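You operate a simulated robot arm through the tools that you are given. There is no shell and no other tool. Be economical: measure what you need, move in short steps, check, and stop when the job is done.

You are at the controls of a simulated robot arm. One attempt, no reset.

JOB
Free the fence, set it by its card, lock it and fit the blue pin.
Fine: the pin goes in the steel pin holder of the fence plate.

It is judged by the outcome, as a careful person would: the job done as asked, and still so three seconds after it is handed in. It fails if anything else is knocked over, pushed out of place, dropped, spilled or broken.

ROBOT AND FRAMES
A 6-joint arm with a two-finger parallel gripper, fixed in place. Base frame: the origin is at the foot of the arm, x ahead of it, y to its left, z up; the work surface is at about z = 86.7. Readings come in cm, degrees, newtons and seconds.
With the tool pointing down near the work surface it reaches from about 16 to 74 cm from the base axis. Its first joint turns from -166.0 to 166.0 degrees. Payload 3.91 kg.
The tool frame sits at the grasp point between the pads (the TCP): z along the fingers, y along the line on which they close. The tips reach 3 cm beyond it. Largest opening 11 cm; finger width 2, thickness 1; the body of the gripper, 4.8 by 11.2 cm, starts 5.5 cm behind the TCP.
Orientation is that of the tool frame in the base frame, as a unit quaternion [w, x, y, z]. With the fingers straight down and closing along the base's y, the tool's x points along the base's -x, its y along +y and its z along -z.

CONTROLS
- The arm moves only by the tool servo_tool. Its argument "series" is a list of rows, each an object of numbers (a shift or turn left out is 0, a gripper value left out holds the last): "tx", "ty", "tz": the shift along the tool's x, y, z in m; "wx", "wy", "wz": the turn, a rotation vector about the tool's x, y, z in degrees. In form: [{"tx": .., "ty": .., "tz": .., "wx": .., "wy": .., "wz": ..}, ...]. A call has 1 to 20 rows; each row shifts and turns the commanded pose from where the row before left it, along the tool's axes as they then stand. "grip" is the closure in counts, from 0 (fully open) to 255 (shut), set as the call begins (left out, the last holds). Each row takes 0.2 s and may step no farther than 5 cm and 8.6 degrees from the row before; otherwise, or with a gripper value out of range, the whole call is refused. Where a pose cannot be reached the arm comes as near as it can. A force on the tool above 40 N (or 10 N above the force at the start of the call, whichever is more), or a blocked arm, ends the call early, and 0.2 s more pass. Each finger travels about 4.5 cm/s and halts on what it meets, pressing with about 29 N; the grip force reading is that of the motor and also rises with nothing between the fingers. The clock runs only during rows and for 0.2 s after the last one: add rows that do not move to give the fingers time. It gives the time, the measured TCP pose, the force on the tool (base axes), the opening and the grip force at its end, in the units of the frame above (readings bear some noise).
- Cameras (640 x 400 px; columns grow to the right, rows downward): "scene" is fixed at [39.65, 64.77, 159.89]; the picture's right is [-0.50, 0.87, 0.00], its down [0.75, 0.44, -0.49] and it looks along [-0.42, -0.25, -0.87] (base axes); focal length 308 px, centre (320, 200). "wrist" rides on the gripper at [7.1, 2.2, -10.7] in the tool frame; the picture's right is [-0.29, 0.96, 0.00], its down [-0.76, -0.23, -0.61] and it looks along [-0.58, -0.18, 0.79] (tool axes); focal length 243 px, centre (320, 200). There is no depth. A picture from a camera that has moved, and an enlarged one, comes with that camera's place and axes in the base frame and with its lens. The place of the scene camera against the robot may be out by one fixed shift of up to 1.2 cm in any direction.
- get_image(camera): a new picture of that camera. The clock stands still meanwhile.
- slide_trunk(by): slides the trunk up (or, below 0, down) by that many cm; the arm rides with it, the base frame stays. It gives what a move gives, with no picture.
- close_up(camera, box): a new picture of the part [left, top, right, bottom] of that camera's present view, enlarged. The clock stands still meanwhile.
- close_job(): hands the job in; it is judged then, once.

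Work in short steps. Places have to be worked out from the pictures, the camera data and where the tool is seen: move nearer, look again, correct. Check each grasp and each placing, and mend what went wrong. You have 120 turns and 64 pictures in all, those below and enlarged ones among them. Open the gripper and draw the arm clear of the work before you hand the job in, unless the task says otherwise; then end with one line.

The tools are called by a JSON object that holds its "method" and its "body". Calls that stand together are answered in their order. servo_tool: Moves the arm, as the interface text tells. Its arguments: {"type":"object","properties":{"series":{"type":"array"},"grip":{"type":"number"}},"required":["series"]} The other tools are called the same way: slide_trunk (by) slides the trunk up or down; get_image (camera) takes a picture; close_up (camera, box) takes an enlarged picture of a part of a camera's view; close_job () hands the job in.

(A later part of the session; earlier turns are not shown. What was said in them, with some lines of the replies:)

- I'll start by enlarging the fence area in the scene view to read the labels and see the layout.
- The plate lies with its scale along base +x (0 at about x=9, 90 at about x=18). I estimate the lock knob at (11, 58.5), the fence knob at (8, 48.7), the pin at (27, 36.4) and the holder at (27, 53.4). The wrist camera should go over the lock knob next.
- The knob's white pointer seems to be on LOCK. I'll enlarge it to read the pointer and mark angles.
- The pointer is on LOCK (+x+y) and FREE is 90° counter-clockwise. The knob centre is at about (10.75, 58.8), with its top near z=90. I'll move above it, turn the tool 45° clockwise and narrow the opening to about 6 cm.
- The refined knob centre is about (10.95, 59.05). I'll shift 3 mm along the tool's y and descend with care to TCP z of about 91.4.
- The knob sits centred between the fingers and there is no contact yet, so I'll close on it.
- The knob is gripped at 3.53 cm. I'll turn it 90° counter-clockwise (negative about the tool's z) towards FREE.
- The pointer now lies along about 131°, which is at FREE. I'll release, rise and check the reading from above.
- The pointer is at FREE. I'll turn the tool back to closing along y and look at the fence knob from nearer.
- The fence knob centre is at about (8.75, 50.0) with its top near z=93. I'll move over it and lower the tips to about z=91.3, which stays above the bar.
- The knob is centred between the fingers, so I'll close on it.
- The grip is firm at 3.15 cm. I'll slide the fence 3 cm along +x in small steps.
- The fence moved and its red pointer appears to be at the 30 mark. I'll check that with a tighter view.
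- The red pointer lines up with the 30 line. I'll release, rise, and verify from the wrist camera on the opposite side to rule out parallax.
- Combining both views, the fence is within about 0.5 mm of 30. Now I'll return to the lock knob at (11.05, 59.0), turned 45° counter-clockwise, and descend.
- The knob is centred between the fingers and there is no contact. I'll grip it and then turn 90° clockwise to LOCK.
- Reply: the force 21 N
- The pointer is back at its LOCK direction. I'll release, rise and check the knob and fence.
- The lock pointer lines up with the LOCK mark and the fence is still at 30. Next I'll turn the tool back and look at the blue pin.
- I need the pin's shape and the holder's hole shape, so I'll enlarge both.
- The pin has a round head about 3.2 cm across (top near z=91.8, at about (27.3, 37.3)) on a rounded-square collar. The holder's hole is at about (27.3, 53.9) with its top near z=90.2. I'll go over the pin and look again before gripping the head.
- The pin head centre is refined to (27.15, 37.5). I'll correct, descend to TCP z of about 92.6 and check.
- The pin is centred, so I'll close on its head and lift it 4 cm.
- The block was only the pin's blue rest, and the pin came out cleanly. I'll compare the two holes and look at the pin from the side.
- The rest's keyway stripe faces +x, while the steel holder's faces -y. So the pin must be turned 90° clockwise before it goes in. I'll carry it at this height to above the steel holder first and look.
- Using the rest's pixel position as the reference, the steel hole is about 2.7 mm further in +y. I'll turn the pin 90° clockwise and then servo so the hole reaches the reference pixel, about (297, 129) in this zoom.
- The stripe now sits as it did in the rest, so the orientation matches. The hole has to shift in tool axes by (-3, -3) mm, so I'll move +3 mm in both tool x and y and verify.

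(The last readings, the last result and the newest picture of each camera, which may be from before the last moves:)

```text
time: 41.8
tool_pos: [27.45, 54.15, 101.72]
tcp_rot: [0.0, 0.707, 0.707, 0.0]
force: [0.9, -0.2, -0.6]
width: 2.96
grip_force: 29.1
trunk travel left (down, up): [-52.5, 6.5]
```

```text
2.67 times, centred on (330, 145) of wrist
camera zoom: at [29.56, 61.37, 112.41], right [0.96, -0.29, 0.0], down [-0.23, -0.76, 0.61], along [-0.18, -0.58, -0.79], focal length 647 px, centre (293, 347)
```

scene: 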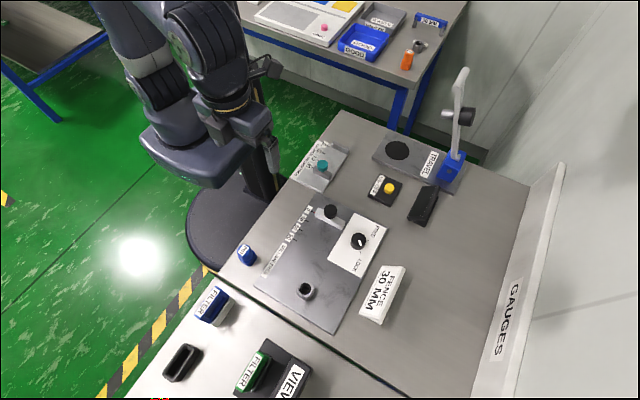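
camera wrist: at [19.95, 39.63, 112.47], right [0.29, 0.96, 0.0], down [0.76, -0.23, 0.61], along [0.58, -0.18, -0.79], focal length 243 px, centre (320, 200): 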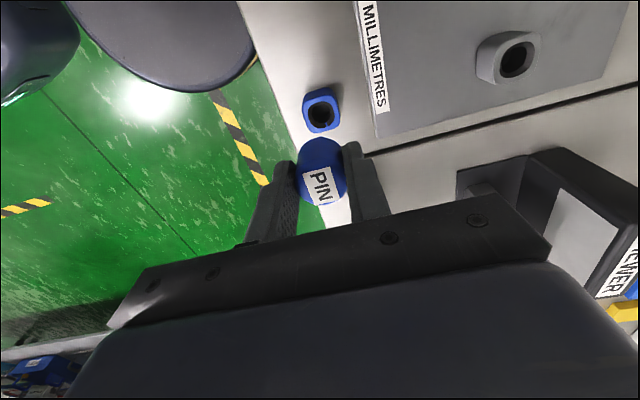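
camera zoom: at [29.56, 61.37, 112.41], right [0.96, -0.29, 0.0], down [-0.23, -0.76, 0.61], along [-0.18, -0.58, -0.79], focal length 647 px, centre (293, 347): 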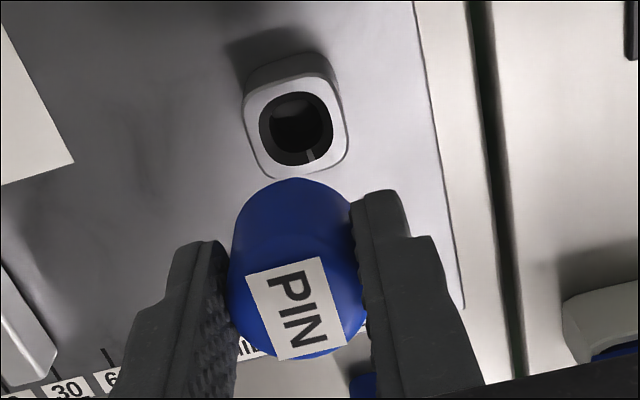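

The hole centre is at (296, 129), matching the reference. I'll descend to just above entry and then in small steps, watching the force.

{"method": "servo_tool", "body": {"series": [{"tz": 0.015}, {"tz": 0.015}, {"tz": 0.01}, {"tz": 0.005}, {"tz": 0.005}, {}]}}

{"method": "get_image", "body": {"camera": "wrist"}}

{"method": "close_up", "body": {"camera": "scene", "box": [265, 240, 345, 310]}}

```text
time: 43.2
tool_pos: [27.57, 54.18, 96.82]
tcp_rot: [0.0, 0.707, 0.707, 0.0]
force: [-0.1, -0.5, -0.8]
width: 2.98
grip_force: 29.1
trunk travel left (down, up): [-52.5, 6.5]
```

```text
19 pictures are left
camera wrist: at [29.58, 61.35, 107.42], right [0.96, -0.29, 0.0], down [-0.23, -0.76, 0.61], along [-0.18, -0.58, -0.79], focal length 243 px, centre (320, 200)
```

wrist: 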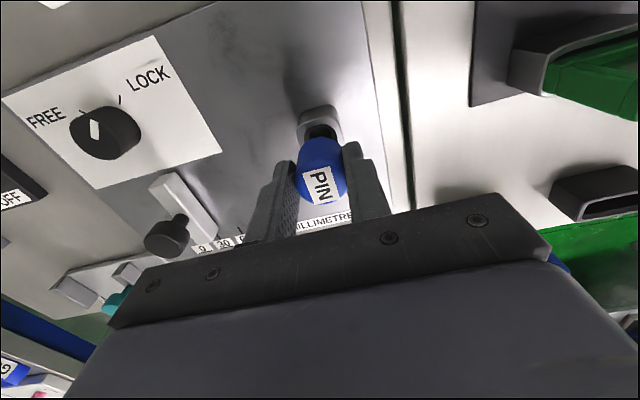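

```text
5.71 times, centred on (305, 275) of scene
camera zoom: at [39.65, 64.77, 159.89], right [-0.5, 0.87, 0.0], down [0.75, 0.44, -0.49], along [-0.42, -0.25, -0.87], focal length 1762 px, centre (406, -229)
```

zoom: 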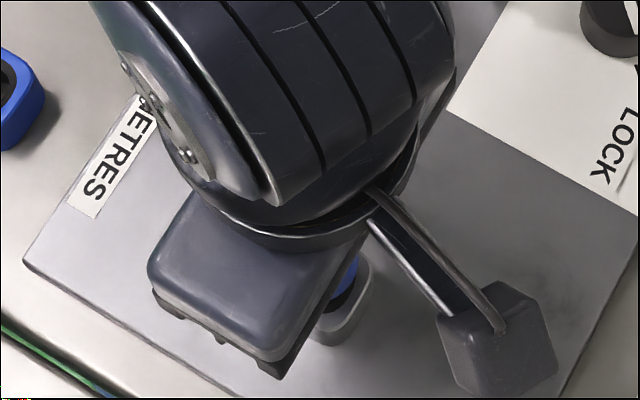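

There is no contact yet and the alignment looks right. I'll keep going down in 3–4 mm steps and watch the force.

{"method": "servo_tool", "body": {"series": [{"tz": 0.004}, {"tz": 0.004}, {"tz": 0.004}, {"tz": 0.003}, {}]}}

```text
time: 44.4
tool_pos: [27.49, 54.3, 95.24]
tcp_rot: [0.0, 0.707, 0.707, 0.0]
force: [1.1, -0.3, 0.3]
width: 3.0
grip_force: 29.2
trunk travel left (down, up): [-52.5, 6.5]
```

{"method": "servo_tool", "body": {"series": [{"tz": 0.003}, {"tz": 0.003}, {"tz": 0.003}, {"tz": 0.002}, {}]}}

{"method": "close_up", "body": {"camera": "wrist", "box": [260, 80, 400, 220]}}

```text
time: 45.6
tool_pos: [27.47, 54.26, 94.11]
tcp_rot: [0.001, 0.707, 0.707, 0.001]
force: [1.3, -0.8, -0.9]
width: 2.96
grip_force: 28.9
trunk travel left (down, up): [-52.5, 6.5]
```

```text
2.86 times, centred on (330, 150) of wrist
camera zoom: at [29.53, 61.35, 104.8], right [0.96, -0.29, 0.0], down [-0.23, -0.76, 0.61], along [-0.18, -0.58, -0.79], focal length 693 px, centre (291, 343)
```

zoom: 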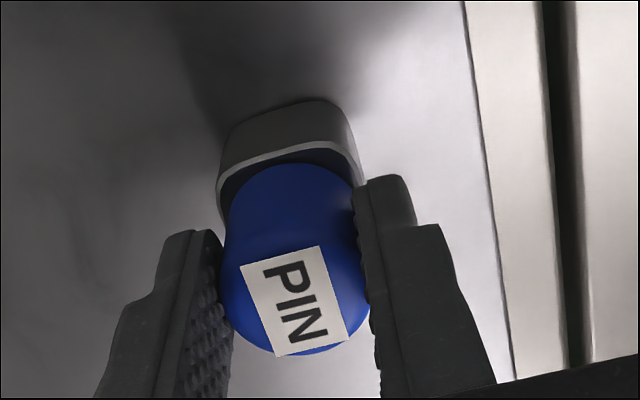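

The pin slid in freely and its head is nearly on the holder rim. I'll go down in 1 mm steps until it seats.

{"method": "servo_tool", "body": {"series": [{"tz": 0.001}, {"tz": 0.001}, {"tz": 0.001}, {"tz": 0.001}, {}]}}

```text
time: 46.8
tool_pos: [27.47, 54.18, 93.88]
tcp_rot: [-0.001, 0.707, 0.707, 0.002]
force: [0.9, 1.4, 17.4]
width: 2.98
grip_force: 28.8
trunk travel left (down, up): [-52.5, 6.5]
```

It made contact at 93.88 with 17 N up, which fits the expected seat (92.7 plus the plate's ~1.1). I'll open and rise to check.

{"method": "servo_tool", "body": {"series": [{}, {}, {}, {"tz": -0.02}, {"tz": -0.03}, {"tz": -0.03}, {"tz": -0.03}, {}], "grip": 112}}

{"method": "close_up", "body": {"camera": "wrist", "box": [260, 60, 400, 200]}}

```text
time: 48.6
tool_pos: [27.59, 54.09, 104.77]
tcp_rot: [0.0, 0.707, 0.707, -0.001]
force: [-0.6, -0.8, 0.1]
width: 6.18
grip_force: 0.2
trunk travel left (down, up): [-52.5, 6.5]
```

```text
2.86 times, centred on (330, 130) of wrist
camera zoom: at [29.54, 61.29, 115.49], right [0.96, -0.29, 0.0], down [-0.23, -0.76, 0.61], along [-0.18, -0.58, -0.79], focal length 693 px, centre (291, 400)
```

zoom: 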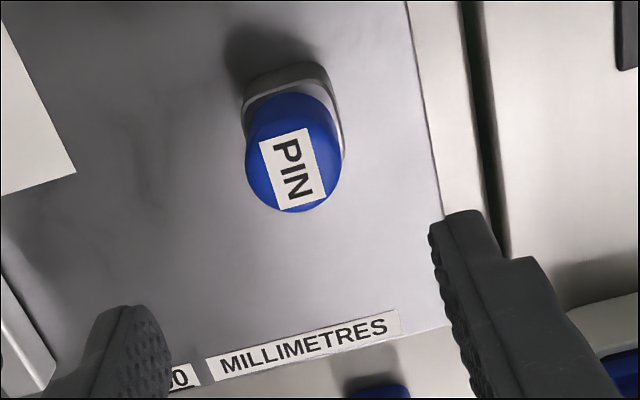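

The pin stands upright in the holder. I'll draw the arm back to the start area and check everything in the scene view.

{"method": "servo_tool", "body": {"series": [{"tz": -0.03}, {"tz": -0.03}, {"tz": -0.03}, {"tx": -0.03, "ty": -0.018, "wz": 0}, {"tx": -0.03, "ty": -0.018}, {"tx": -0.03, "ty": -0.018}, {"tx": -0.03, "ty": -0.018}, {"tx": -0.03, "ty": -0.018}, {"tx": -0.03, "ty": -0.018}, {"wz": -8}, {"wz": -8}, {"wz": -8}, {"wz": -8}, {"wz": -8}, {"wz": -8}, {}], "grip": 0}}

{"method": "get_image", "body": {"camera": "scene"}}

{"method": "close_up", "body": {"camera": "scene", "box": [285, 255, 335, 305]}}

{"method": "close_up", "body": {"camera": "scene", "box": [290, 190, 400, 260]}}

```text
time: 52.0
tool_pos: [16.68, 36.13, 113.64]
tcp_rot: [0.0, 0.358, 0.934, 0.0]
force: [-0.7, 0.0, 0.1]
width: 11.02
grip_force: 0.0
trunk travel left (down, up): [-52.5, 6.5]
```

```text
15 pictures are left
```

scene: 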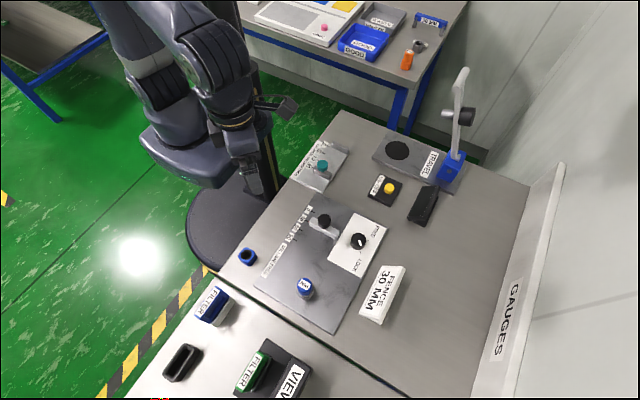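

```text
8.00 times, centred on (310, 280) of scene
camera zoom: at [39.65, 64.77, 159.89], right [-0.5, 0.87, 0.0], down [0.75, 0.44, -0.49], along [-0.42, -0.25, -0.87], focal length 2466 px, centre (400, -440)
```

zoom: 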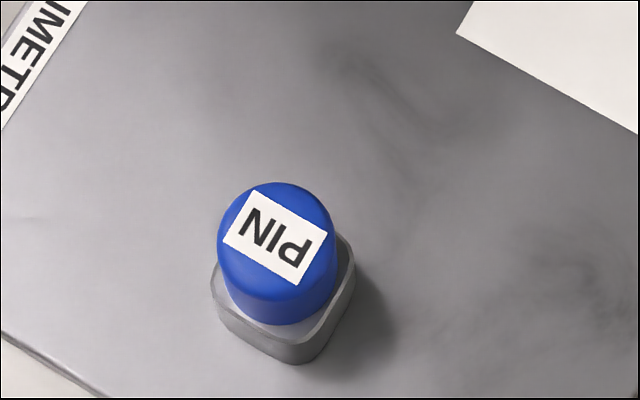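

```text
5.71 times, centred on (345, 225) of scene
camera zoom: at [39.65, 64.77, 159.89], right [-0.5, 0.87, 0.0], down [0.75, 0.44, -0.49], along [-0.42, -0.25, -0.87], focal length 1762 px, centre (177, 57)
```

zoom: 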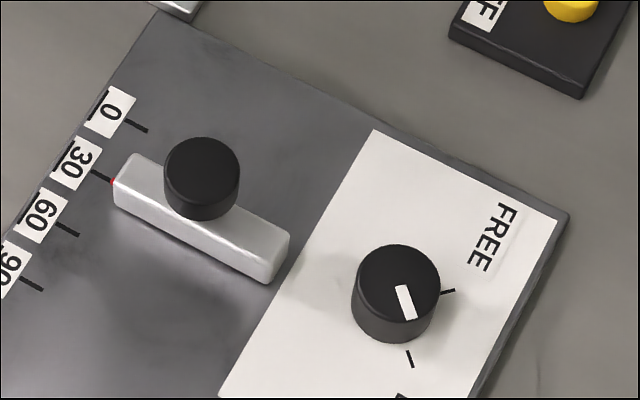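

The pin's head sits on the steel holder exactly as it sat in its rest. The fence reads 30, the lock points to LOCK and nothing else has moved. The arm is clear with the gripper open, so I'm handing in.

{"method": "close_job", "body": {}}

```text
The job is handed in.
```

The fence was freed, set to 30 mm by its card (within about 0.5 mm) and locked; the blue pin is seated in the steel holder, and the job is handed in.
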